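You operate a simulated robot arm through the tools that you are given. There is no shell and no other tool.

Carry out the task below with a simulated robot arm. There is one attempt and no reset: what you move stays moved.

TASK
Relabel the yellow folder with the pink label that matches its title.
Fine: peel the cream label into the grey tray; roll the new one down all along with the purple roller and put it back; the other label stays. Set down upright: purple roller.

It is judged by the outcome, as a careful person would: the job done as asked, and still so three seconds after it is handed in. It fails if anything else is knocked over, pushed out of place, dropped, spilled or broken.

THE ROBOT
A 7-joint arm with a two-finger parallel gripper, fixed in place. Base frame: the origin is on the floor under the middle of its stand, x ahead of it, y to its left, z up; the work surface is at about z = 88. Readings come in cm, rad, newtons and seconds.
It reaches about 105.8 cm from its shoulder. Its first joint turns from -2.897 to 2.897 rad. Payload 4.4 kg.
Tool frame: the origin (TCP) lies between the finger pads and is the grasp point; the fingertips stand 2.3 cm ahead of it; z points along the fingers, y is the line along which they close. Largest opening 9.4 cm; finger width 3.8, thickness 1; the body of the gripper, 5.4 by 9.6 cm, starts 3.9 cm behind the TCP.
Orientation is told as [roll, pitch, yaw] about the base's x, y, z axes, in that order, counted from this pose: with the fingers straight down and closing along the base's y, the tool's x points along the base's -x, its y along +y and its z along -z.

THE INTERFACE
- The arm moves only by the tool apply_moves. Its argument "deltas" is a list that holds one entry, the list of rows, each a list of 7 numbers: the shift along the tool's x, y, z in cm, then the turn, a rotation vector about the tool's x, y, z in rad, then the closure in counts, from 0 (fully open) to 255 (shut). In form: [[[dx, dy, dz, rx, ry, rz, fingers], ...]]. A call has 1 to 20 rows; each row is the pose to reach, as a shift and turn from the pose commanded when the call began, along the tool's axes at that moment. Each row takes 0.2 s and may step no farther than 5 cm and 0.15 rad from the row before; otherwise, or with a gripper value out of range, the whole call is refused. Where a pose cannot be reached the arm comes as near as it can. A force on the tool above 40 N (or 10 N above the force at the start of the call, whichever is more), or a blocked arm, ends the call early, and 0.2 s more pass. The fingers move at their own pace (about 10.8 cm/s each) and stop on an object; they squeeze with about 39 N. The grip force told is the motor's: it shows also when the fingers shut on nothing. Time passes only in rows, and 0.2 s behind the last, so rows that repeat a pose let the fingers close. The reply holds the time, the measured pose of the TCP, the force on the tool along the base axes, the opening and the grip force, in the units named above and with some noise, with the torque about the TCP (base axes, N m) and any sound that the robot's microphone picked up.
- Cameras (640 x 400 px; columns grow to the right, rows downward): "scene" is fixed at [40.2, -65.24, 162.25]; the picture's right is [0.95, -0.31, 0.00], its down [-0.18, -0.54, -0.82] and it looks along [0.26, 0.78, -0.57] (base axes); focal length 326 px, centre (320, 200). "wrist" rides on the gripper at [8.6, 1.6, -7.5] in the tool frame; the picture's right is [-0.18, 0.98, 0.00], its down [-0.58, -0.11, -0.81] and it looks along [-0.79, -0.15, 0.59] (tool axes); focal length 243 px, centre (320, 200). There is no depth. A picture from a camera that has moved, and an enlarged one, comes with that camera's place and axes in the base frame and with its lens.
- get_image(camera): a new picture of that camera. It takes no simulated time.
- enlarge(camera, box): a new picture of the part [left, top, right, bottom] of that camera's present view, enlarged. It takes no simulated time.
- job_done(): hands the job in; it is judged then, once.

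Places have to be worked out from the pictures, the camera data and where the tool is seen. Open the gripper and draw the arm clear of the work before you hand the job in, unless the task says otherwise.

The tools are called after "Request:" by a JSON object that holds its "api" and its "payload". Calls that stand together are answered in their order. apply_moves: Moves the arm, as the interface text tells. Its arguments: {"type":"object","properties":{"deltas":{"type":"array","items":{"type":"array","items":{"type":"array","items":{"type":"number"}}}}},"required":["deltas"]} The other tools are called the same way: get_image (camera) takes a picture; enlarge (camera, box) takes an enlarged picture of a part of a camera's view; job_done () hands the job in.

At the start:

```text
time_s: 0.0
tool_pos: [45.56, 39.63, 122.55]
tool_rot: [0.0, 0.0, 0.001]
wrist_force: [0.7, -0.5, -0.1]
moment: [-0.01, 0.01, -0.02]
opening: 9.42
finger_force: 0.1
```

scene: 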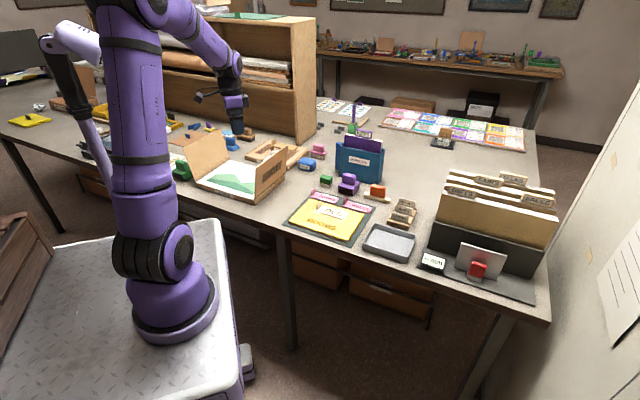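
wrist: 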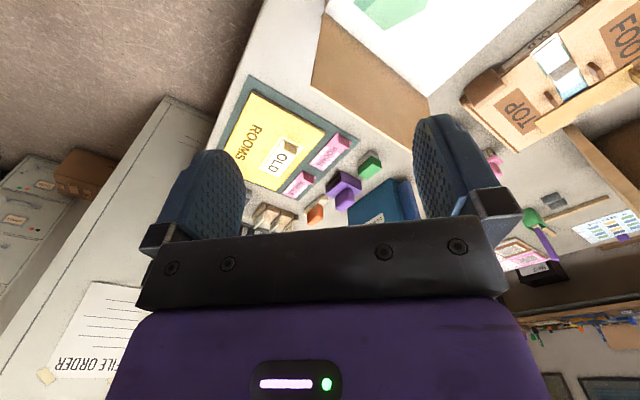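

I'll begin by looking more closely at the work area: the yellow folder, the labels, the tray and the purple roller.

Request:
{"api": "enlarge", "payload": {"camera": "scene", "box": [270, 160, 430, 260]}}

Request:
{"api": "enlarge", "payload": {"camera": "wrist", "box": [200, 60, 440, 240]}}

Request:
{"api": "enlarge", "payload": {"camera": "scene", "box": [400, 160, 560, 300]}}

```text
4.00 times, centred on (350, 210) of scene
camera zoom: at [40.2, -65.24, 162.25], right [0.95, -0.31, 0.0], down [-0.18, -0.54, -0.82], along [0.26, 0.78, -0.57], focal length 1304 px, centre (200, 160)
```

zoom: 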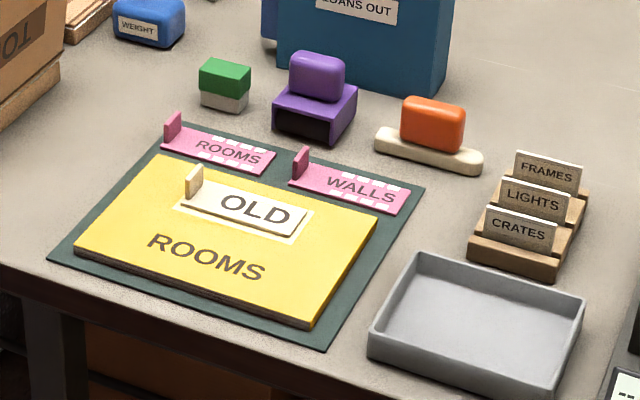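

```text
2.22 times, centred on (320, 150) of wrist
camera zoom: at [36.9, 41.19, 130.05], right [0.18, 0.98, 0.0], down [0.58, -0.11, 0.81], along [0.79, -0.15, -0.59], focal length 539 px, centre (320, 311)
```

zoom: 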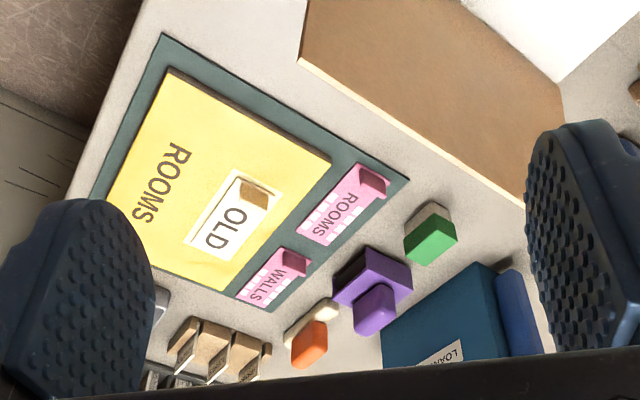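

```text
2.86 times, centred on (480, 230) of scene
camera zoom: at [40.2, -65.24, 162.25], right [0.95, -0.31, 0.0], down [-0.18, -0.54, -0.82], along [0.26, 0.78, -0.57], focal length 931 px, centre (-137, 114)
```

zoom: 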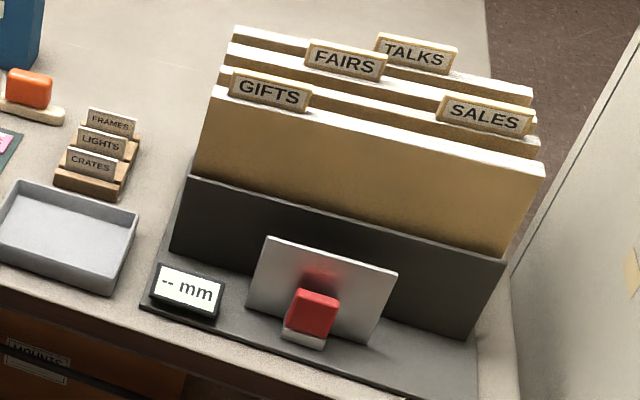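

The folder is titled ROOMS, so the left pink label (ROOMS) is the one to use. I'll zoom in further on the tabs, the labels and the roller for their geometry.

Request:
{"api": "enlarge", "payload": {"camera": "scene", "box": [305, 185, 377, 230]}}

Request:
{"api": "enlarge", "payload": {"camera": "scene", "box": [315, 165, 395, 215]}}

Request:
{"api": "enlarge", "payload": {"camera": "wrist", "box": [260, 120, 380, 195]}}

Request:
{"api": "enlarge", "payload": {"camera": "wrist", "box": [300, 140, 420, 215]}}

```text
8.89 times, centred on (341, 208) of scene
camera zoom: at [40.2, -65.24, 162.25], right [0.95, -0.31, 0.0], down [-0.18, -0.54, -0.82], along [0.26, 0.78, -0.57], focal length 2897 px, centre (133, 133)
```

zoom: 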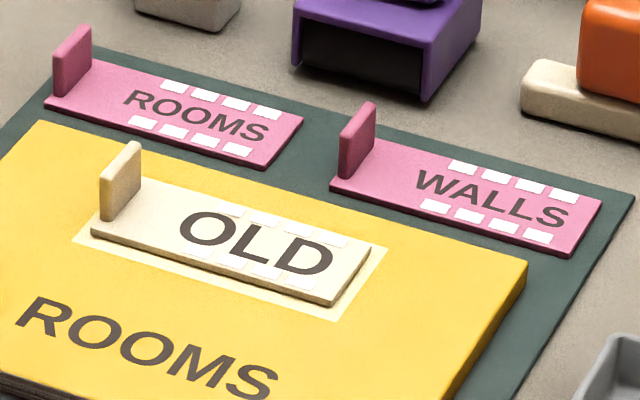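

```text
8.00 times, centred on (355, 190) of scene
camera zoom: at [40.2, -65.24, 162.25], right [0.95, -0.31, 0.0], down [-0.18, -0.54, -0.82], along [0.26, 0.78, -0.57], focal length 2607 px, centre (40, 280)
```

zoom: 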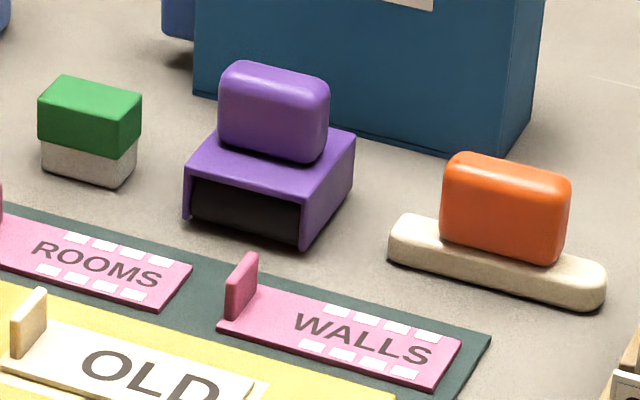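

```text
5.33 times, centred on (320, 158) of wrist
camera zoom: at [36.9, 41.19, 130.05], right [0.18, 0.98, 0.0], down [0.58, -0.11, 0.81], along [0.79, -0.15, -0.59], focal length 1294 px, centre (320, 427)
```

zoom: 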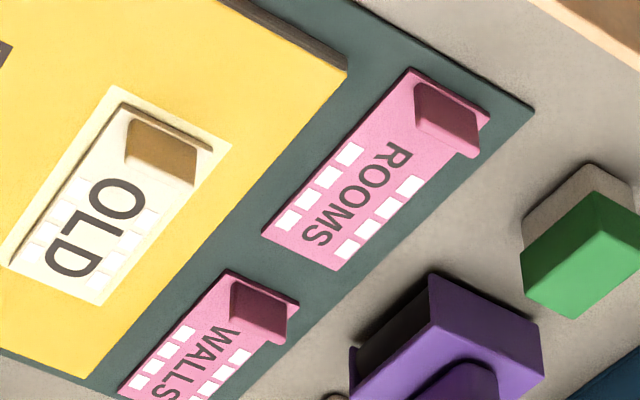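

```text
5.33 times, centred on (360, 178) of wrist
camera zoom: at [36.9, 41.19, 130.05], right [0.18, 0.98, 0.0], down [0.58, -0.11, 0.81], along [0.79, -0.15, -0.59], focal length 1294 px, centre (107, 320)
```

zoom: 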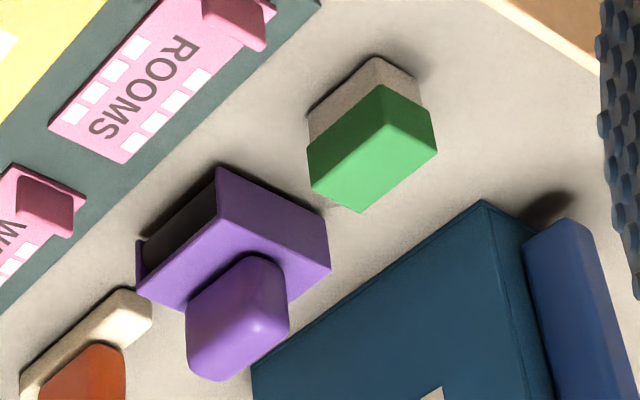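

All the items sit at about -45° in the base frame. I estimate the OLD tab near (70.5, 29), ROOMS tab near (71.7, 40), the roller near (87, 38) and the tray near (89, 7.5). I'll yaw the tool 45° and move to a closer viewing pose over the folder's near side.

Request:
{"api": "apply_moves", "payload": {"deltas": [[[-2.2, -3.7, 0, 0, 0, -0.13, 0], [-4.4, -7.4, 0, 0, 0, -0.26, 0], [-6.6, -11.1, 0, 0, 0, -0.39, 0], [-8.8, -14.8, 0, 0, 0, -0.52, 0], [-11, -18.5, 0, 0, 0, -0.65, 0], [-13.3, -22.1, 0, 0, 0, -0.785, 0], [-13.3, -22.1, 4.4, 0, 0, -0.785, 0], [-13.3, -22.1, 8.8, 0, 0, -0.785, 0], [-13.3, -22.1, 13.2, 0, 0, -0.785, 0], [-13.3, -22.1, 17.6, 0, 0, -0.785, 0], [-13.3, -22.1, 19, 0, 0, -0.785, 0]]]}}

```text
time_s: 2.4
tool_pos: [58.95, 17.51, 103.67]
tool_rot: [0.0, -0.003, 0.785]
wrist_force: [-0.6, -0.8, -0.9]
moment: [0.0, -0.02, 0.01]
opening: 9.4
finger_force: 0.0
```

The arm reached the viewing pose. I'll take pictures from both cameras.

Request:
{"api": "get_image", "payload": {"camera": "wrist"}}

Request:
{"api": "get_image", "payload": {"camera": "scene"}}

```text
taken
camera wrist: at [51.53, 12.49, 111.08], right [-0.56, 0.83, 0.0], down [0.49, 0.33, 0.81], along [0.67, 0.46, -0.59], focal length 243 px, centre (320, 200)
```

wrist: 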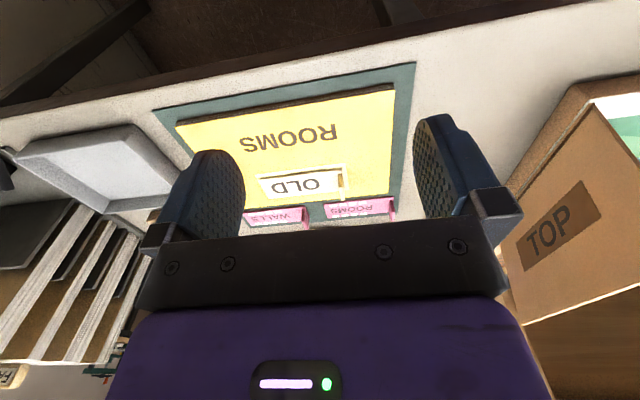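

```text
taken
```

scene: 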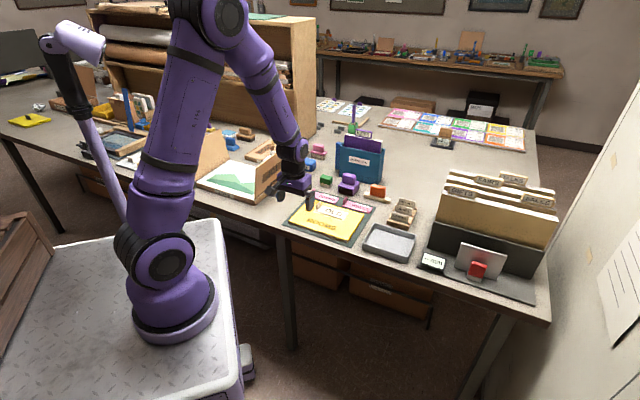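

Request:
{"api": "enlarge", "payload": {"camera": "wrist", "box": [160, 60, 420, 230]}}

Request:
{"api": "enlarge", "payload": {"camera": "wrist", "box": [235, 150, 415, 235]}}

```text
2.35 times, centred on (290, 145) of wrist
camera zoom: at [51.53, 12.49, 111.08], right [-0.56, 0.83, 0.0], down [0.49, 0.33, 0.81], along [0.67, 0.46, -0.59], focal length 571 px, centre (391, 329)
```

zoom: 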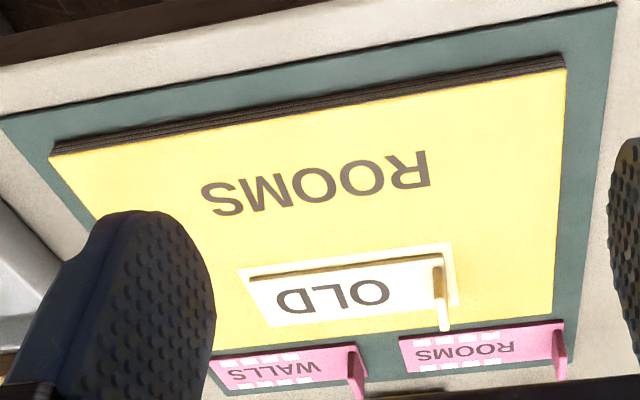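

```text
3.56 times, centred on (325, 192) of wrist
camera zoom: at [51.53, 12.49, 111.08], right [-0.56, 0.83, 0.0], down [0.49, 0.33, 0.81], along [0.67, 0.46, -0.59], focal length 863 px, centre (302, 227)
```

zoom: 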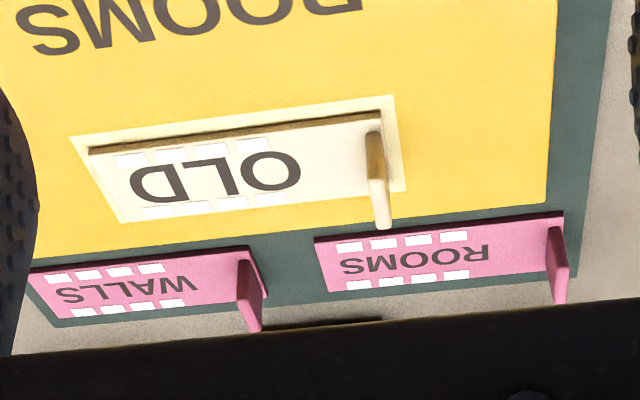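

The wrist and scene views agree: the OLD tab is a thin upright plate centred near (70.2, 28.6), from z≈90.2 to z≈92.4, with its thin direction along the label. I'll move over it with the fingers half closed and stop above it to check the alignment.

Request:
{"api": "apply_moves", "payload": {"deltas": [[[-4, 0, 0, 0, 0, 0, 60], [-8, 0, 0, 0, 0, 0, 120], [-12, -0.1, 0, 0, 0, 0, 120], [-15.85, -0.19, 0, 0, 0, 0, 120], [-15.85, -0.19, 3.5, 0, 0, 0, 120], [-15.85, -0.19, 7.0, 0, 0, 0, 120], [-15.85, -0.19, 7.0, 0, 0, 0, 120]]]}}

Request:
{"api": "get_image", "payload": {"camera": "wrist"}}

Request:
{"api": "enlarge", "payload": {"camera": "scene", "box": [290, 165, 390, 240]}}

```text
time_s: 4.0
tool_pos: [70.42, 28.63, 96.48]
tool_rot: [0.0, 0.001, 0.785]
wrist_force: [-1.0, -0.4, 0.5]
moment: [-0.02, -0.04, 0.0]
opening: 4.97
finger_force: 0.2
```

```text
taken
camera wrist: at [62.98, 23.61, 103.96], right [-0.57, 0.82, 0.0], down [0.49, 0.33, 0.81], along [0.67, 0.46, -0.59], focal length 243 px, centre (320, 200)
```

wrist: 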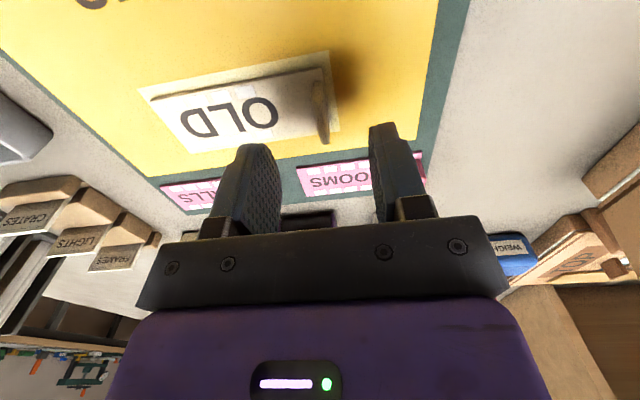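

```text
5.33 times, centred on (340, 202) of scene
camera zoom: at [40.2, -65.24, 162.25], right [0.95, -0.31, 0.0], down [-0.18, -0.54, -0.82], along [0.26, 0.78, -0.57], focal length 1738 px, centre (213, 187)
```

zoom: 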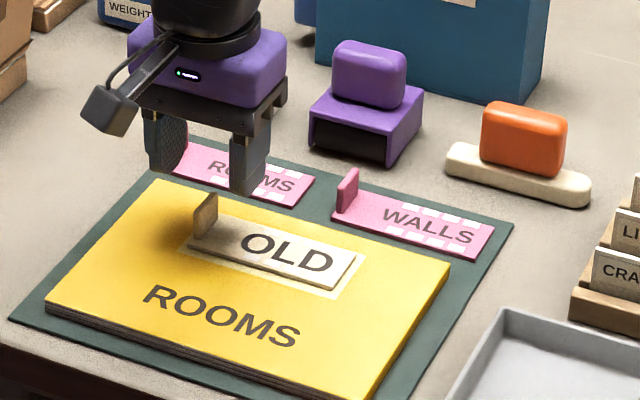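

The tab projects exactly between the fingers (predicted at column 320 and seen there). I'll lower to TCP z≈93 with the fingertips just above the label, and close on the tab.

Request:
{"api": "apply_moves", "payload": {"deltas": [[[0, 0, 2.0, 0, 0, 0, 120], [0, 0, 3.5, 0, 0, 0, 120], [0, 0, 3.5, 0, 0, 0, 120]]]}}

Request:
{"api": "enlarge", "payload": {"camera": "wrist", "box": [140, 0, 460, 220]}}

Request:
{"api": "enlarge", "payload": {"camera": "scene", "box": [300, 170, 380, 220]}}

```text
time_s: 4.8
tool_pos: [70.45, 28.65, 92.96]
tool_rot: [0.0, 0.0, 0.783]
wrist_force: [0.5, -0.1, -0.3]
moment: [0.01, 0.02, 0.02]
opening: 4.99
finger_force: 0.1
```

```text
1.82 times, centred on (300, 110) of wrist
camera zoom: at [63.04, 23.58, 100.46], right [-0.56, 0.83, 0.0], down [0.49, 0.33, 0.81], along [0.67, 0.46, -0.59], focal length 441 px, centre (356, 364)
```

zoom: 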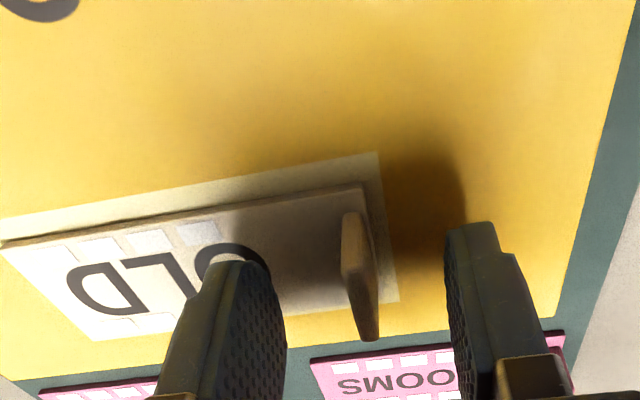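

```text
8.00 times, centred on (340, 195) of scene
camera zoom: at [40.2, -65.24, 162.25], right [0.95, -0.31, 0.0], down [-0.18, -0.54, -0.82], along [0.26, 0.78, -0.57], focal length 2607 px, centre (160, 240)
```

zoom: 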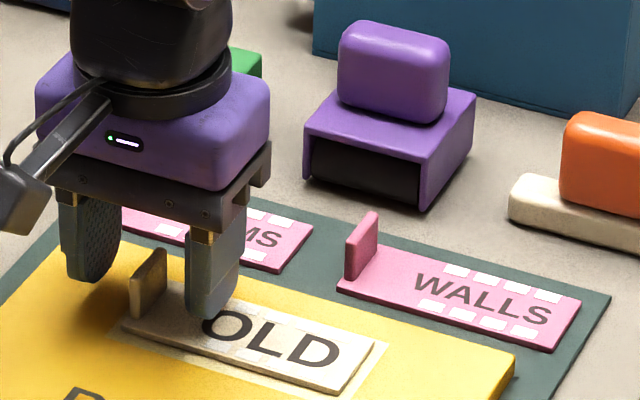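

The tab sits centred between the fingers. I'll close on it.

Request:
{"api": "apply_moves", "payload": {"deltas": [[[0, 0, 0, 0, 0, 0, 200], [0, 0, 0, 0, 0, 0, 255], [0, 0, 0, 0, 0, 0, 255], [0, 0, 0, 0, 0, 0, 255]]]}}

Request:
{"api": "enlarge", "payload": {"camera": "wrist", "box": [140, 0, 460, 220]}}

```text
time_s: 5.8
tool_pos: [70.33, 28.61, 92.93]
tool_rot: [0.0, 0.0, 0.785]
wrist_force: [0.2, 0.4, -0.2]
moment: [0.0, -0.02, 0.0]
opening: 0.43
finger_force: 39.2
```

```text
1.82 times, centred on (300, 110) of wrist
camera zoom: at [63.06, 23.55, 100.47], right [-0.56, 0.83, 0.0], down [0.49, 0.33, 0.81], along [0.67, 0.46, -0.59], focal length 441 px, centre (356, 364)
```

zoom: 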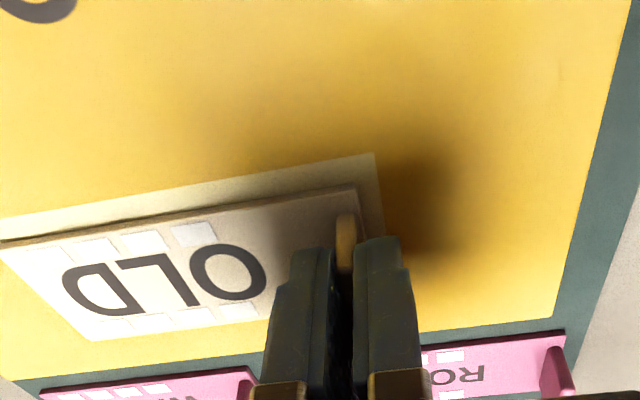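

Grip confirmed (0.43 cm plate, 39 N). I'll peel by raising the tab end and rotating about the label's far right end in small steps, watching the force.

Request:
{"api": "apply_moves", "payload": {"deltas": [[[0, -0.1, -0.3, -0.03, 0, 0, 255], [0, -0.216, -0.594, -0.06, 0, 0, 255], [0, -0.335, -0.885, -0.09, 0, 0, 255], [0, -0.467, -1.173, -0.12, 0, 0, 255], [0, -0.467, -1.173, -0.12, 0, 0, 255]]]}}

Request:
{"api": "enlarge", "payload": {"camera": "wrist", "box": [140, 0, 460, 220]}}

Request:
{"api": "enlarge", "payload": {"camera": "scene", "box": [300, 170, 380, 220]}}

```text
time_s: 7.0
tool_pos: [70.83, 28.26, 94.27]
tool_rot: [0.122, 0.0, 0.786]
wrist_force: [-0.6, -1.5, -1.4]
moment: [-0.24, -0.18, -0.02]
opening: 0.41
finger_force: 39.5
```

```text
1.82 times, centred on (300, 110) of wrist
camera zoom: at [63.97, 22.62, 101.88], right [-0.56, 0.82, 0.12], down [0.56, 0.27, 0.79], along [0.61, 0.51, -0.61], focal length 441 px, centre (356, 364)
```

zoom: 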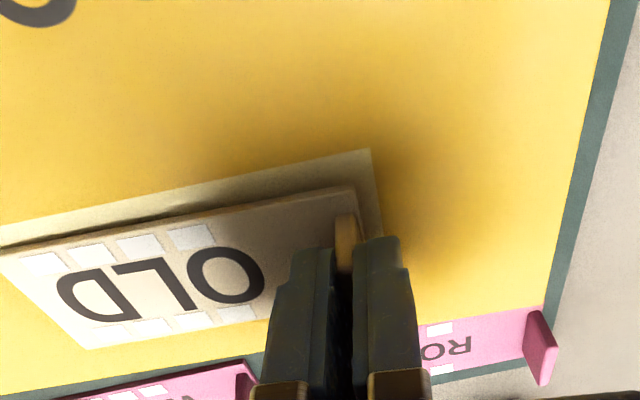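

```text
8.00 times, centred on (340, 195) of scene
camera zoom: at [40.2, -65.24, 162.25], right [0.95, -0.31, 0.0], down [-0.18, -0.54, -0.82], along [0.26, 0.78, -0.57], focal length 2607 px, centre (160, 240)
```

zoom: 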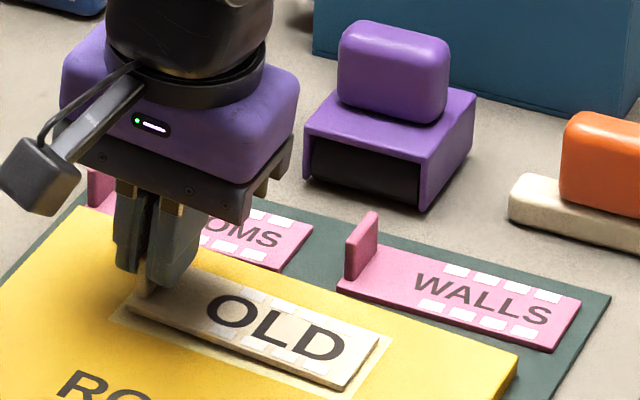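

I need to check whether the folder itself is being lifted with the label, so I'll look at its whole outline.

Request:
{"api": "enlarge", "payload": {"camera": "scene", "box": [270, 180, 390, 255]}}

Request:
{"api": "get_image", "payload": {"camera": "wrist"}}

```text
5.33 times, centred on (330, 218) of scene
camera zoom: at [40.2, -65.24, 162.25], right [0.95, -0.31, 0.0], down [-0.18, -0.54, -0.82], along [0.26, 0.78, -0.57], focal length 1738 px, centre (267, 107)
```

zoom: 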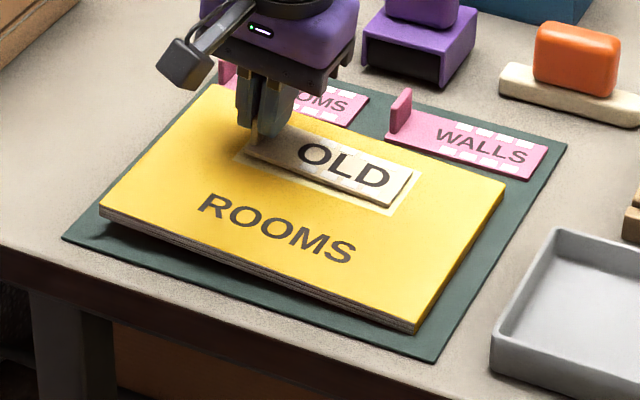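

```text
taken
camera wrist: at [63.97, 22.62, 101.88], right [-0.56, 0.82, 0.12], down [0.56, 0.27, 0.79], along [0.61, 0.51, -0.61], focal length 243 px, centre (320, 200)
```

wrist: 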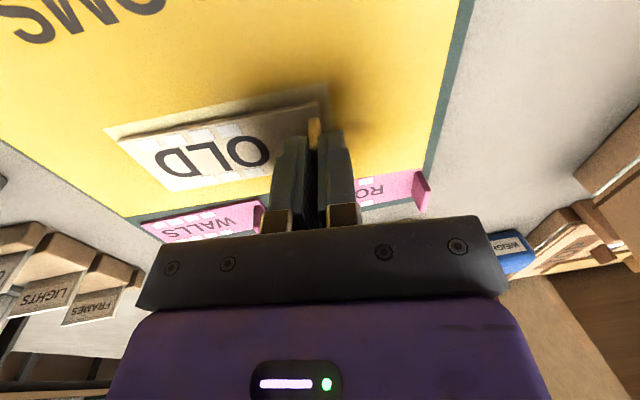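

The folder's left side has risen with the label, so the adhesive is still holding. I'll look closely at the label's edge for any gap before deciding how to peel.

Request:
{"api": "enlarge", "payload": {"camera": "wrist", "box": [220, 60, 370, 180]}}

Request:
{"api": "enlarge", "payload": {"camera": "scene", "box": [310, 195, 354, 222]}}

Request:
{"api": "enlarge", "payload": {"camera": "scene", "box": [280, 205, 360, 255]}}

```text
3.33 times, centred on (295, 120) of wrist
camera zoom: at [63.97, 22.62, 101.88], right [-0.56, 0.82, 0.12], down [0.56, 0.27, 0.79], along [0.61, 0.51, -0.61], focal length 809 px, centre (403, 467)
```

zoom: 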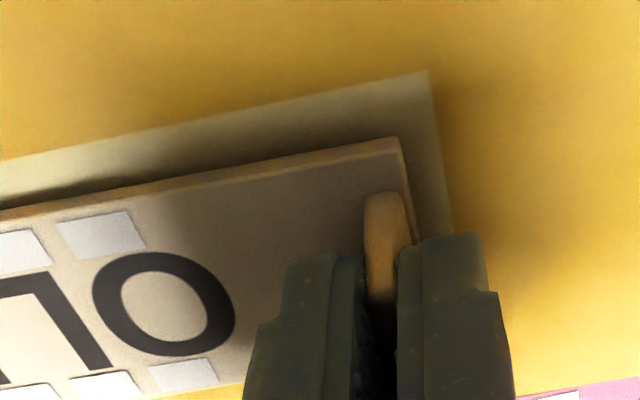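

```text
14.55 times, centred on (332, 208) of scene
camera zoom: at [40.2, -65.24, 162.25], right [0.95, -0.31, 0.0], down [-0.18, -0.54, -0.82], along [0.26, 0.78, -0.57], focal length 4741 px, centre (146, 76)
```

zoom: 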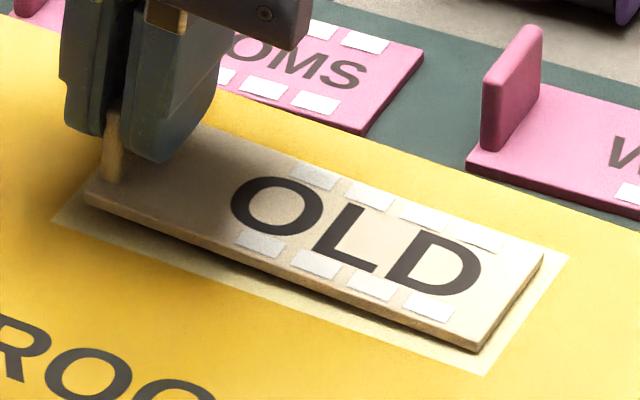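

```text
8.00 times, centred on (320, 230) of scene
camera zoom: at [40.2, -65.24, 162.25], right [0.95, -0.31, 0.0], down [-0.18, -0.54, -0.82], along [0.26, 0.78, -0.57], focal length 2607 px, centre (320, -40)
```

zoom: 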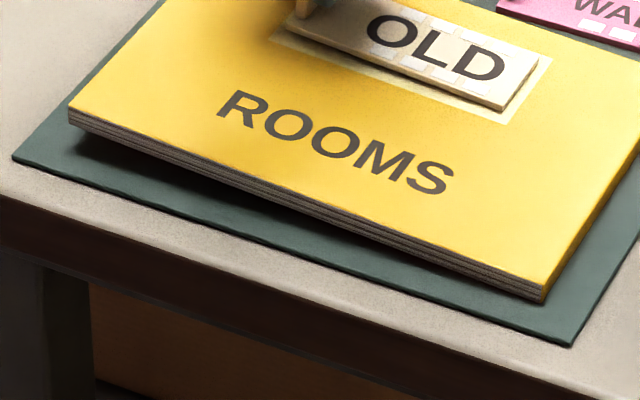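

The label's left end has lifted about 2 mm off its patch, so the adhesive is yielding there while the folder tilts slightly. I'll hold this gentle peel load for two seconds and see whether the gap grows.

Request:
{"api": "apply_moves", "payload": {"deltas": [[[0, 0, 0, 0, 0, 0, 255], [0, 0, 0, 0, 0, 0, 255], [0, 0, 0, 0, 0, 0, 255], [0, 0, 0, 0, 0, 0, 255], [0, 0, 0, 0, 0, 0, 255], [0, 0, 0, 0, 0, 0, 255], [0, 0, 0, 0, 0, 0, 255], [0, 0, 0, 0, 0, 0, 255], [0, 0, 0, 0, 0, 0, 255]]]}}

Request:
{"api": "enlarge", "payload": {"camera": "scene", "box": [310, 195, 354, 222]}}

Request:
{"api": "enlarge", "payload": {"camera": "scene", "box": [280, 205, 360, 255]}}

```text
time_s: 9.0
tool_pos: [70.69, 28.33, 94.24]
tool_rot: [0.12, -0.002, 0.786]
wrist_force: [1.0, -0.8, -1.8]
moment: [-0.25, -0.23, -0.03]
opening: 0.39
finger_force: 39.5
```

```text
14.55 times, centred on (332, 208) of scene
camera zoom: at [40.2, -65.24, 162.25], right [0.95, -0.31, 0.0], down [-0.18, -0.54, -0.82], along [0.26, 0.78, -0.57], focal length 4741 px, centre (146, 76)
```

zoom: 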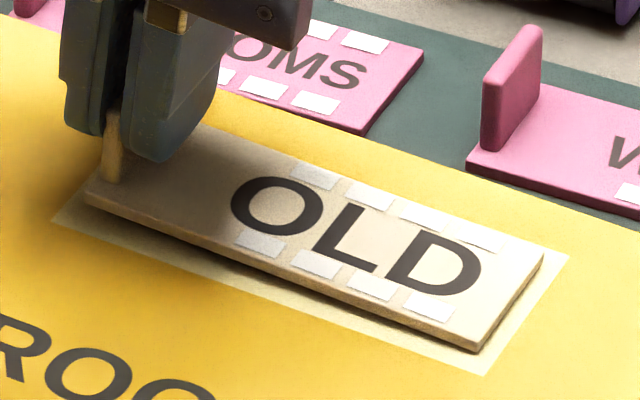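

```text
8.00 times, centred on (320, 230) of scene
camera zoom: at [40.2, -65.24, 162.25], right [0.95, -0.31, 0.0], down [-0.18, -0.54, -0.82], along [0.26, 0.78, -0.57], focal length 2607 px, centre (320, -40)
```

zoom: 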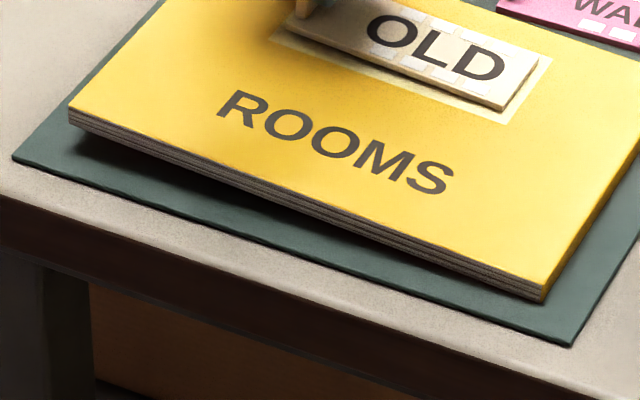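

Holding alone changes nothing. I'll tilt further while adding little height, so the label's right end presses the folder down as the tab end peels up.

Request:
{"api": "apply_moves", "payload": {"deltas": [[[0, -0.1, -0.12, -0.03, 0, 0, 255], [0, -0.2, -0.25, -0.06, 0, 0, 255], [0, -0.32, -0.38, -0.09, 0, 0, 255], [0, -0.44, -0.5, -0.12, 0, 0, 255], [0, -0.44, -0.5, -0.12, 0, 0, 255]]]}}

Request:
{"api": "enlarge", "payload": {"camera": "scene", "box": [310, 195, 354, 222]}}

Request:
{"api": "enlarge", "payload": {"camera": "scene", "box": [270, 180, 390, 255]}}

```text
time_s: 10.2
tool_pos: [70.98, 27.99, 94.68]
tool_rot: [0.24, -0.001, 0.785]
wrist_force: [-2.5, 4.3, 2.2]
moment: [-0.38, -0.39, 0.01]
opening: 0.47
finger_force: 39.0
```

```text
14.55 times, centred on (332, 208) of scene
camera zoom: at [40.2, -65.24, 162.25], right [0.95, -0.31, 0.0], down [-0.18, -0.54, -0.82], along [0.26, 0.78, -0.57], focal length 4741 px, centre (146, 76)
```

zoom: 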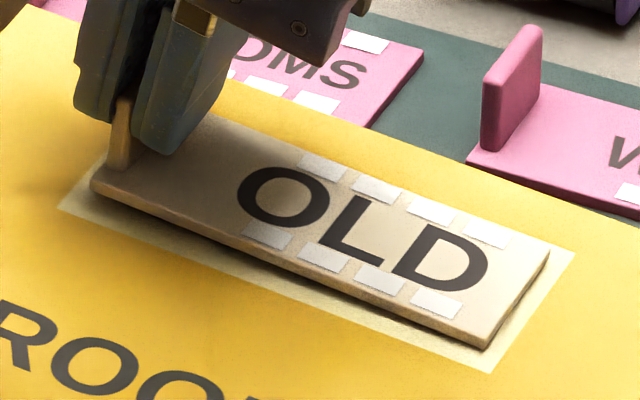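

```text
5.33 times, centred on (330, 218) of scene
camera zoom: at [40.2, -65.24, 162.25], right [0.95, -0.31, 0.0], down [-0.18, -0.54, -0.82], along [0.26, 0.78, -0.57], focal length 1738 px, centre (267, 107)
```

zoom: 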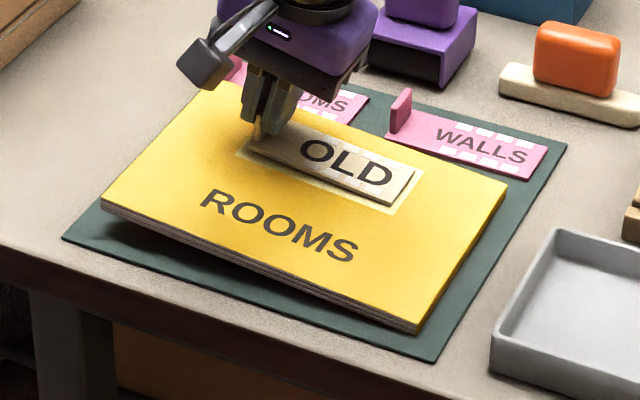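

Torque is at 0.54 N·m and the folder still tilts. I'll look closely for whether the label is bending or separating anywhere.

Request:
{"api": "enlarge", "payload": {"camera": "scene", "box": [312, 202, 336, 217]}}

Request:
{"api": "enlarge", "payload": {"camera": "scene", "box": [326, 206, 350, 221]}}

Request:
{"api": "enlarge", "payload": {"camera": "wrist", "box": [80, 60, 360, 220]}}

```text
16.00 times, centred on (324, 210) of scene
camera zoom: at [40.2, -65.24, 162.25], right [0.95, -0.31, 0.0], down [-0.18, -0.54, -0.82], along [0.26, 0.78, -0.57], focal length 5215 px, centre (256, 48)
```

zoom: 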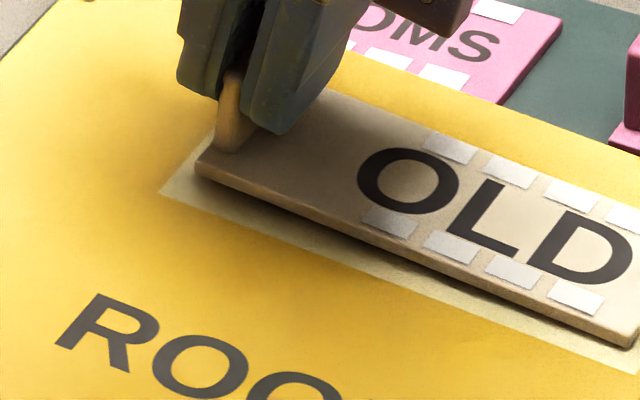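

```text
16.00 times, centred on (338, 214) of scene
camera zoom: at [40.2, -65.24, 162.25], right [0.95, -0.31, 0.0], down [-0.18, -0.54, -0.82], along [0.26, 0.78, -0.57], focal length 5215 px, centre (32, -16)
```

zoom: 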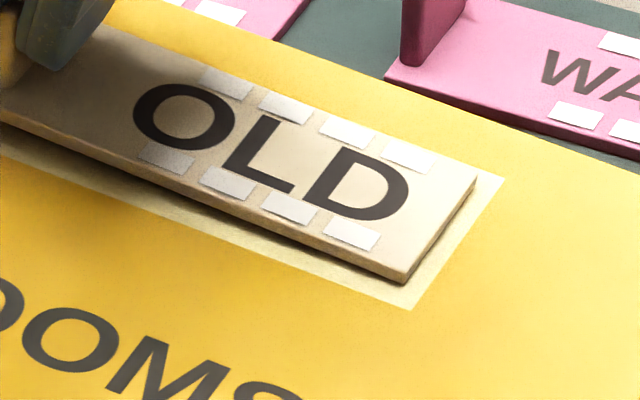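

```text
2.29 times, centred on (220, 140) of wrist
camera zoom: at [64.9, 21.63, 102.36], right [-0.55, 0.81, 0.23], down [0.62, 0.2, 0.76], along [0.56, 0.56, -0.61], focal length 555 px, centre (549, 337)
```

zoom: 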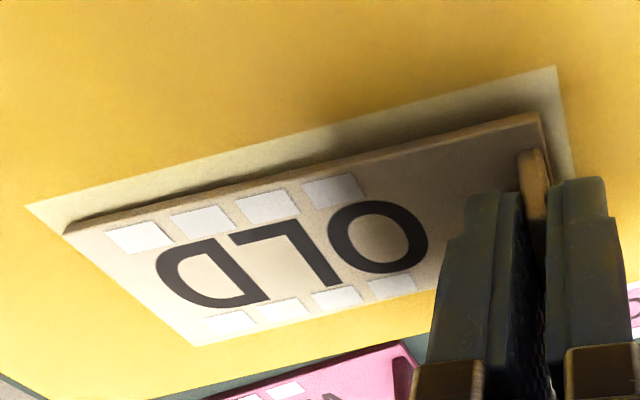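

The label is still held, and the folder is only about 0.5 kg, so pure lifting won't free it. I'll return exactly to the start pose to set the folder flat, then try prying across the label's short width, which needs much less torque.

Request:
{"api": "apply_moves", "payload": {"deltas": [[[0, 0.19, 0.27, 0.06, 0, 0, 255], [0, 0.377, 0.549, 0.12, 0, 0, 255], [0, 0.45, 1.1, 0.18, 0, 0, 255], [0, 0.552, 1.8, 0.24, 0, 0, 255], [0, 0.552, 1.8, 0.24, 0, 0, 255]]]}}

Request:
{"api": "enlarge", "payload": {"camera": "scene", "box": [270, 180, 390, 255]}}

Request:
{"api": "enlarge", "payload": {"camera": "wrist", "box": [140, 0, 460, 220]}}

```text
time_s: 11.4
tool_pos: [70.22, 28.5, 93.13]
tool_rot: [0.001, -0.003, 0.786]
wrist_force: [-1.0, -0.8, 10.6]
moment: [-0.2, 0.25, 0.04]
opening: 0.43
finger_force: 39.2
```

```text
5.33 times, centred on (330, 218) of scene
camera zoom: at [40.2, -65.24, 162.25], right [0.95, -0.31, 0.0], down [-0.18, -0.54, -0.82], along [0.26, 0.78, -0.57], focal length 1738 px, centre (267, 107)
```

zoom: 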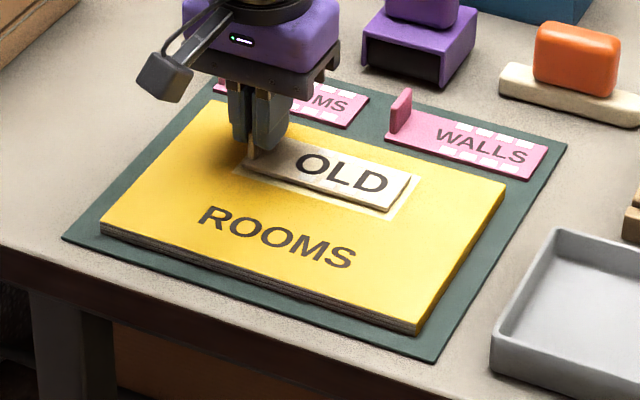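

```text
1.82 times, centred on (300, 110) of wrist
camera zoom: at [62.95, 23.44, 100.61], right [-0.56, 0.83, 0.0], down [0.49, 0.33, 0.81], along [0.67, 0.46, -0.59], focal length 441 px, centre (356, 364)
```

zoom: 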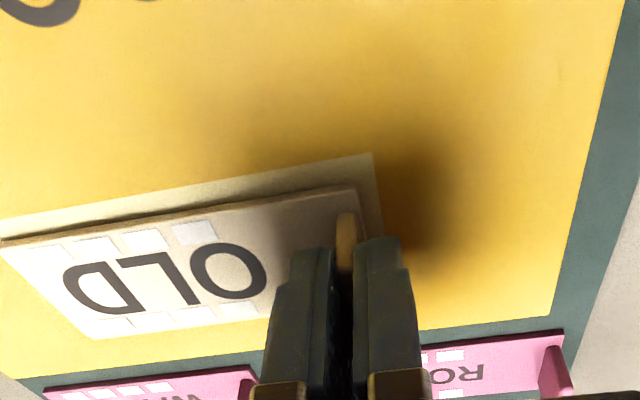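

The tab slipped a few millimetres in the grip, so I'm now pressing about 10 N. I'll raise slightly to unload it and check that the folder lies flat.

Request:
{"api": "apply_moves", "payload": {"deltas": [[[0, 0, -0.1, 0, 0, 0, 255], [0, 0, -0.2, 0, 0, 0, 255], [0, 0, -0.2, 0, 0, 0, 255]]]}}

Request:
{"api": "enlarge", "payload": {"camera": "scene", "box": [280, 205, 360, 255]}}

Request:
{"api": "enlarge", "payload": {"camera": "scene", "box": [310, 195, 354, 222]}}

```text
time_s: 12.2
tool_pos: [70.27, 28.44, 93.28]
tool_rot: [0.0, -0.001, 0.785]
wrist_force: [-0.7, -0.1, 0.0]
moment: [0.0, 0.01, 0.0]
opening: 0.42
finger_force: 39.2
```

```text
8.00 times, centred on (320, 230) of scene
camera zoom: at [40.2, -65.24, 162.25], right [0.95, -0.31, 0.0], down [-0.18, -0.54, -0.82], along [0.26, 0.78, -0.57], focal length 2607 px, centre (320, -40)
```

zoom: 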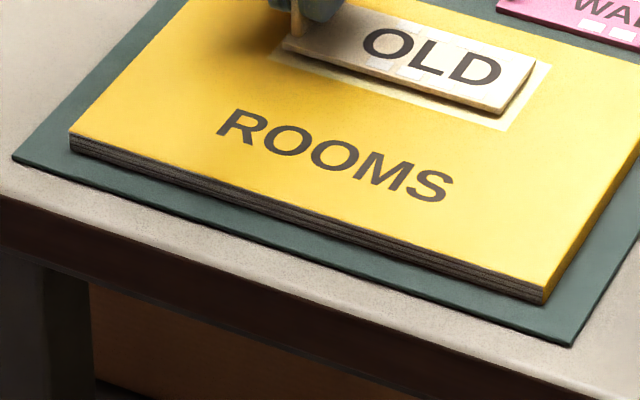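

```text
14.55 times, centred on (332, 208) of scene
camera zoom: at [40.2, -65.24, 162.25], right [0.95, -0.31, 0.0], down [-0.18, -0.54, -0.82], along [0.26, 0.78, -0.57], focal length 4741 px, centre (146, 76)
```

zoom: 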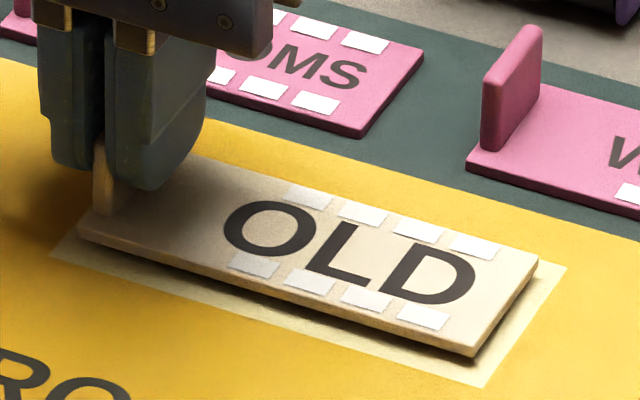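

The folder is flat and everything is unloaded. I'll lift a small amount to test whether the label is still attached.

Request:
{"api": "apply_moves", "payload": {"deltas": [[[0, 0, -0.2, 0, 0, 0, 255], [0, 0, -0.4, 0, 0, 0, 255], [0, 0, -0.6, 0, 0, 0, 255], [0, 0, -0.6, 0, 0, 0, 255]]]}}

Request:
{"api": "enlarge", "payload": {"camera": "scene", "box": [310, 195, 354, 222]}}

Request:
{"api": "enlarge", "payload": {"camera": "scene", "box": [280, 205, 360, 255]}}

```text
time_s: 13.2
tool_pos: [70.3, 28.72, 93.94]
tool_rot: [0.0, -0.001, 0.784]
wrist_force: [0.4, -0.8, 0.2]
moment: [-0.03, 0.0, -0.04]
opening: 0.43
finger_force: 39.1
```

```text
14.55 times, centred on (332, 208) of scene
camera zoom: at [40.2, -65.24, 162.25], right [0.95, -0.31, 0.0], down [-0.18, -0.54, -0.82], along [0.26, 0.78, -0.57], focal length 4741 px, centre (146, 76)
```

zoom: 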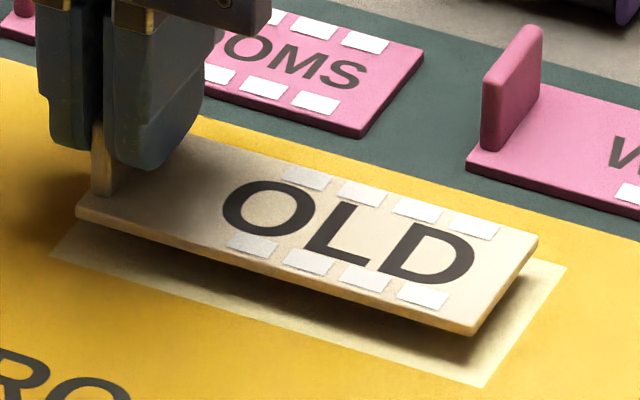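

```text
8.00 times, centred on (320, 230) of scene
camera zoom: at [40.2, -65.24, 162.25], right [0.95, -0.31, 0.0], down [-0.18, -0.54, -0.82], along [0.26, 0.78, -0.57], focal length 2607 px, centre (320, -40)
```

zoom: 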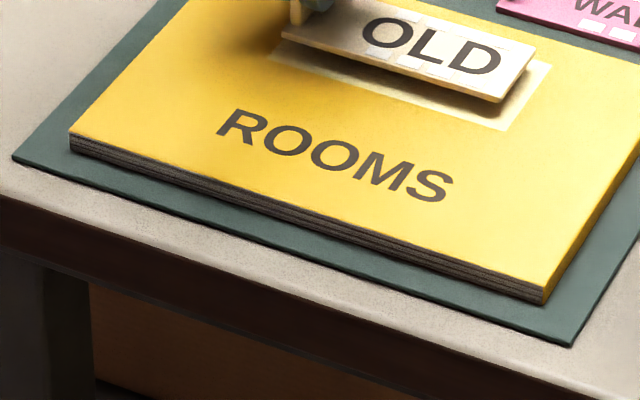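

The label is now free (zero load, clear gap all round) and the folder is flat in its place. I'll lift it well up and carry it over to the grey tray, whose centre I estimate at (87.4, 5.2).

Request:
{"api": "apply_moves", "payload": {"deltas": [[[0, 0, -2, 0, 0, 0, 255], [0, 0, -4.5, 0, 0, 0, 255], [0, 0, -7, 0, 0, 0, 255], [0.7, -4, -7, 0, 0, 0, 255], [1.4, -8, -7, 0, 0, 0, 255], [2.1, -12, -7, 0, 0, 0, 255], [2.9, -16, -7, 0, 0, 0, 255], [3.6, -20, -7, 0, 0, 0, 255], [4.38, -24.1, -7, 0, 0, 0, 255], [4.38, -24.1, -7, 0, 0, 0, 255]]]}}

Request:
{"api": "get_image", "payload": {"camera": "wrist"}}

Request:
{"api": "enlarge", "payload": {"camera": "scene", "box": [300, 180, 428, 260]}}

```text
time_s: 15.4
tool_pos: [84.32, 8.38, 100.98]
tool_rot: [0.0, 0.0, 0.786]
wrist_force: [-0.2, 0.6, 0.5]
moment: [0.0, -0.02, 0.02]
opening: 0.43
finger_force: 38.9
```

```text
taken
camera wrist: at [77.03, 3.33, 108.4], right [-0.56, 0.83, 0.0], down [0.49, 0.33, 0.81], along [0.67, 0.46, -0.59], focal length 243 px, centre (320, 200)
```

wrist: 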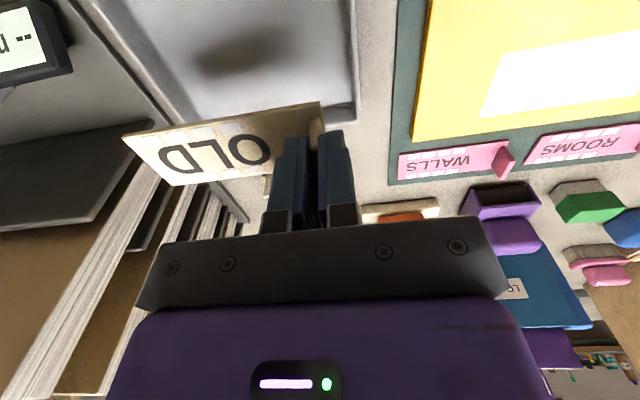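

```text
5.00 times, centred on (364, 220) of scene
camera zoom: at [40.2, -65.24, 162.25], right [0.95, -0.31, 0.0], down [-0.18, -0.54, -0.82], along [0.26, 0.78, -0.57], focal length 1630 px, centre (100, 100)
```

zoom: 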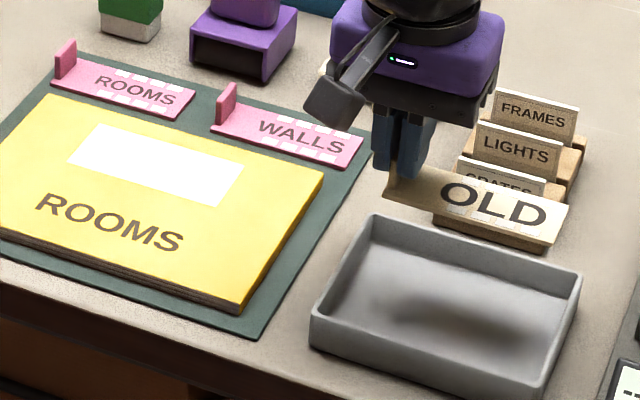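

The label is centred over the tray with about 1.5 cm clearance at each end. I'll lower it until it rests on the tray floor.

Request:
{"api": "apply_moves", "payload": {"deltas": [[[0, 0, 3, 0, 0, 0, 255], [0, 0, 6, 0, 0, 0, 255], [0, 0, 7.5, 0, 0, 0, 255], [0, 0, 8.2, 0, 0, 0, 255], [0, 0, 8.5, 0, 0, 0, 255], [0, 0, 8.5, 0, 0, 0, 255]]]}}

Request:
{"api": "get_image", "payload": {"camera": "wrist"}}

Request:
{"api": "enlarge", "payload": {"camera": "scene", "box": [355, 205, 427, 265]}}

```text
time_s: 16.8
tool_pos: [84.23, 8.52, 92.41]
tool_rot: [0.0, 0.0, 0.784]
wrist_force: [0.2, 0.1, 0.0]
moment: [-0.01, -0.01, -0.02]
opening: 0.43
finger_force: 39.1
```

```text
taken
camera wrist: at [76.9, 3.47, 99.86], right [-0.56, 0.83, 0.0], down [0.49, 0.33, 0.81], along [0.67, 0.46, -0.59], focal length 243 px, centre (320, 200)
```

wrist: 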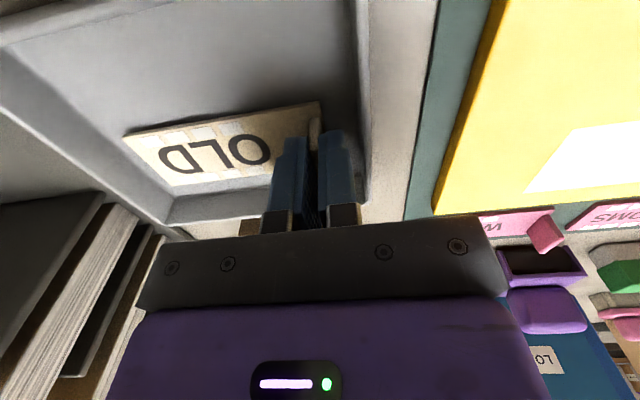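

```text
6.67 times, centred on (391, 235) of scene
camera zoom: at [40.2, -65.24, 162.25], right [0.95, -0.31, 0.0], down [-0.18, -0.54, -0.82], along [0.26, 0.78, -0.57], focal length 2173 px, centre (-153, -33)
```

zoom: 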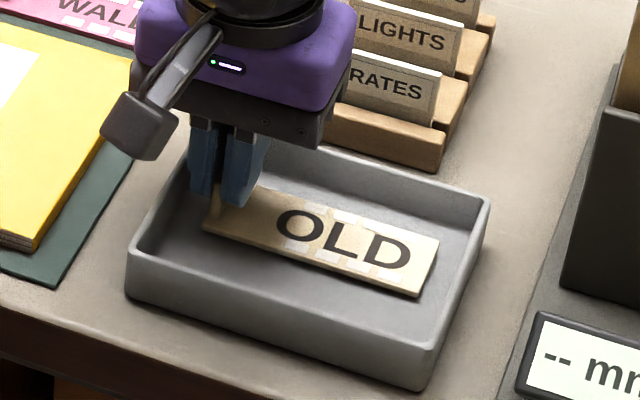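

The label is inside the tray just above the floor. I'll creep down the last few millimetres.

Request:
{"api": "apply_moves", "payload": {"deltas": [[[0, 0, 0.2, 0, 0, 0, 255], [0, 0, 0.4, 0, 0, 0, 255], [0, 0, 0.4, 0, 0, 0, 255]]]}}

Request:
{"api": "enlarge", "payload": {"camera": "scene", "box": [355, 205, 427, 265]}}

```text
time_s: 17.6
tool_pos: [84.3, 8.5, 92.02]
tool_rot: [-0.001, -0.001, 0.786]
wrist_force: [0.6, 0.4, 7.3]
moment: [-0.01, -0.03, 0.01]
opening: 0.43
finger_force: 39.3
```

```text
6.67 times, centred on (391, 235) of scene
camera zoom: at [40.2, -65.24, 162.25], right [0.95, -0.31, 0.0], down [-0.18, -0.54, -0.82], along [0.26, 0.78, -0.57], focal length 2173 px, centre (-153, -33)
```

zoom: 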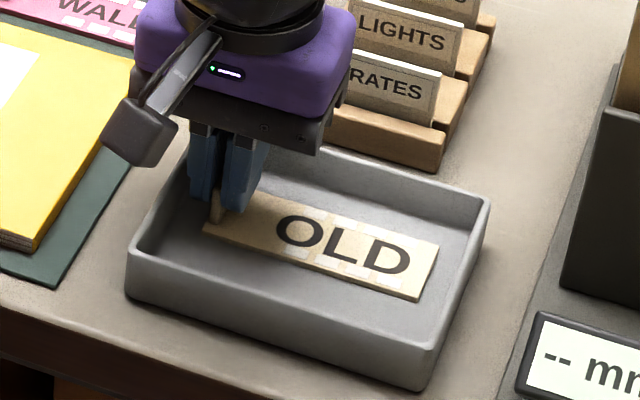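

It's resting on the tray floor (7 N contact). I'll ease off, open just enough to free the tab and lift straight up.

Request:
{"api": "apply_moves", "payload": {"deltas": [[[0, 0, -0.08, 0, 0, 0, 255], [0, 0, -0.08, 0, 0, 0, 220], [0, 0, -0.08, 0, 0, 0, 218], [0, 0, -1.0, 0, 0, 0, 218], [0, 0, -3.0, 0, 0, 0, 218], [0, 0, -6.5, 0, 0, 0, 218], [0, 0, -10, 0, 0, 0, 150], [0, 0, -10, 0, 0, 0, 120]]]}}

Request:
{"api": "enlarge", "payload": {"camera": "scene", "box": [300, 180, 428, 260]}}

Request:
{"api": "get_image", "payload": {"camera": "wrist"}}

```text
time_s: 19.4
tool_pos: [84.36, 8.45, 101.94]
tool_rot: [-0.001, 0.0, 0.784]
wrist_force: [1.0, -0.5, -0.6]
moment: [0.0, 0.02, 0.01]
opening: 4.94
finger_force: 0.2
```

```text
5.00 times, centred on (364, 220) of scene
camera zoom: at [40.2, -65.24, 162.25], right [0.95, -0.31, 0.0], down [-0.18, -0.54, -0.82], along [0.26, 0.78, -0.57], focal length 1630 px, centre (100, 100)
```

zoom: 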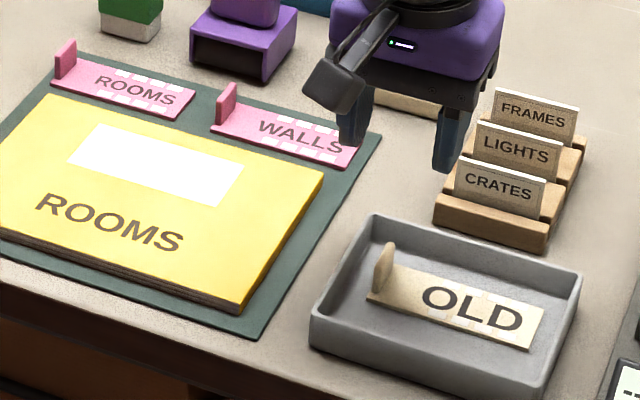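

```text
taken
camera wrist: at [76.98, 3.51, 109.46], right [-0.57, 0.82, 0.0], down [0.49, 0.33, 0.81], along [0.67, 0.46, -0.59], focal length 243 px, centre (320, 200)
```

wrist: 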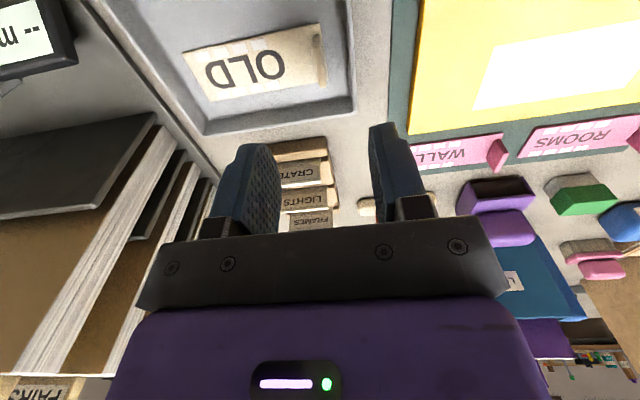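

The OLD label lies in the tray. With the view clear, I'll measure the patch and the pink ROOMS label precisely.

Request:
{"api": "enlarge", "payload": {"camera": "scene", "box": [305, 190, 353, 220]}}

Request:
{"api": "enlarge", "payload": {"camera": "scene", "box": [300, 180, 348, 210]}}

Request:
{"api": "enlarge", "payload": {"camera": "wrist", "box": [380, 0, 640, 200]}}

```text
13.33 times, centred on (329, 205) of scene
camera zoom: at [40.2, -65.24, 162.25], right [0.95, -0.31, 0.0], down [-0.18, -0.54, -0.82], along [0.26, 0.78, -0.57], focal length 4346 px, centre (200, 133)
```

zoom: 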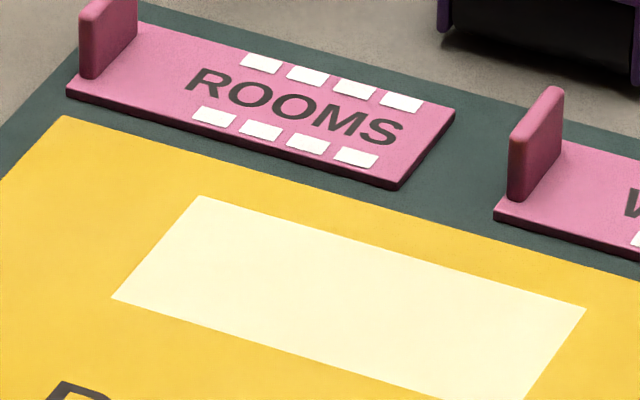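

```text
13.33 times, centred on (324, 195) of scene
camera zoom: at [40.2, -65.24, 162.25], right [0.95, -0.31, 0.0], down [-0.18, -0.54, -0.82], along [0.26, 0.78, -0.57], focal length 4346 px, centre (267, 267)
```

zoom: 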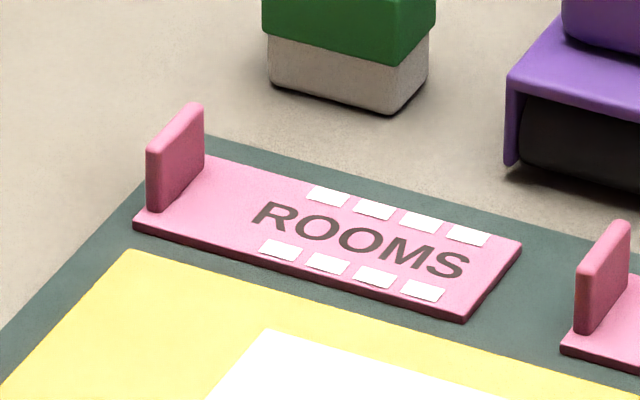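

```text
2.00 times, centred on (510, 100) of wrist
camera zoom: at [76.98, 3.51, 109.46], right [-0.57, 0.82, 0.0], down [0.49, 0.33, 0.81], along [0.67, 0.46, -0.59], focal length 485 px, centre (-60, 400)
```

zoom: 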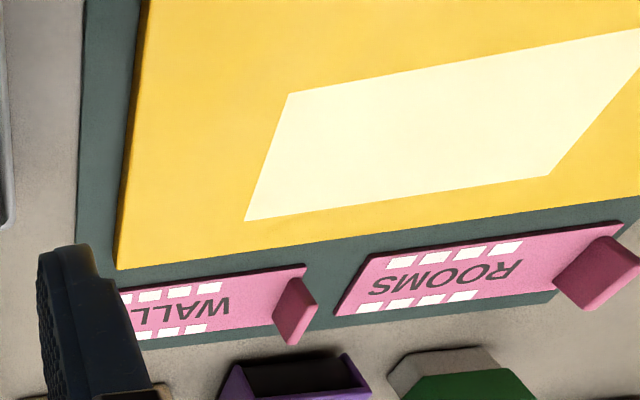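

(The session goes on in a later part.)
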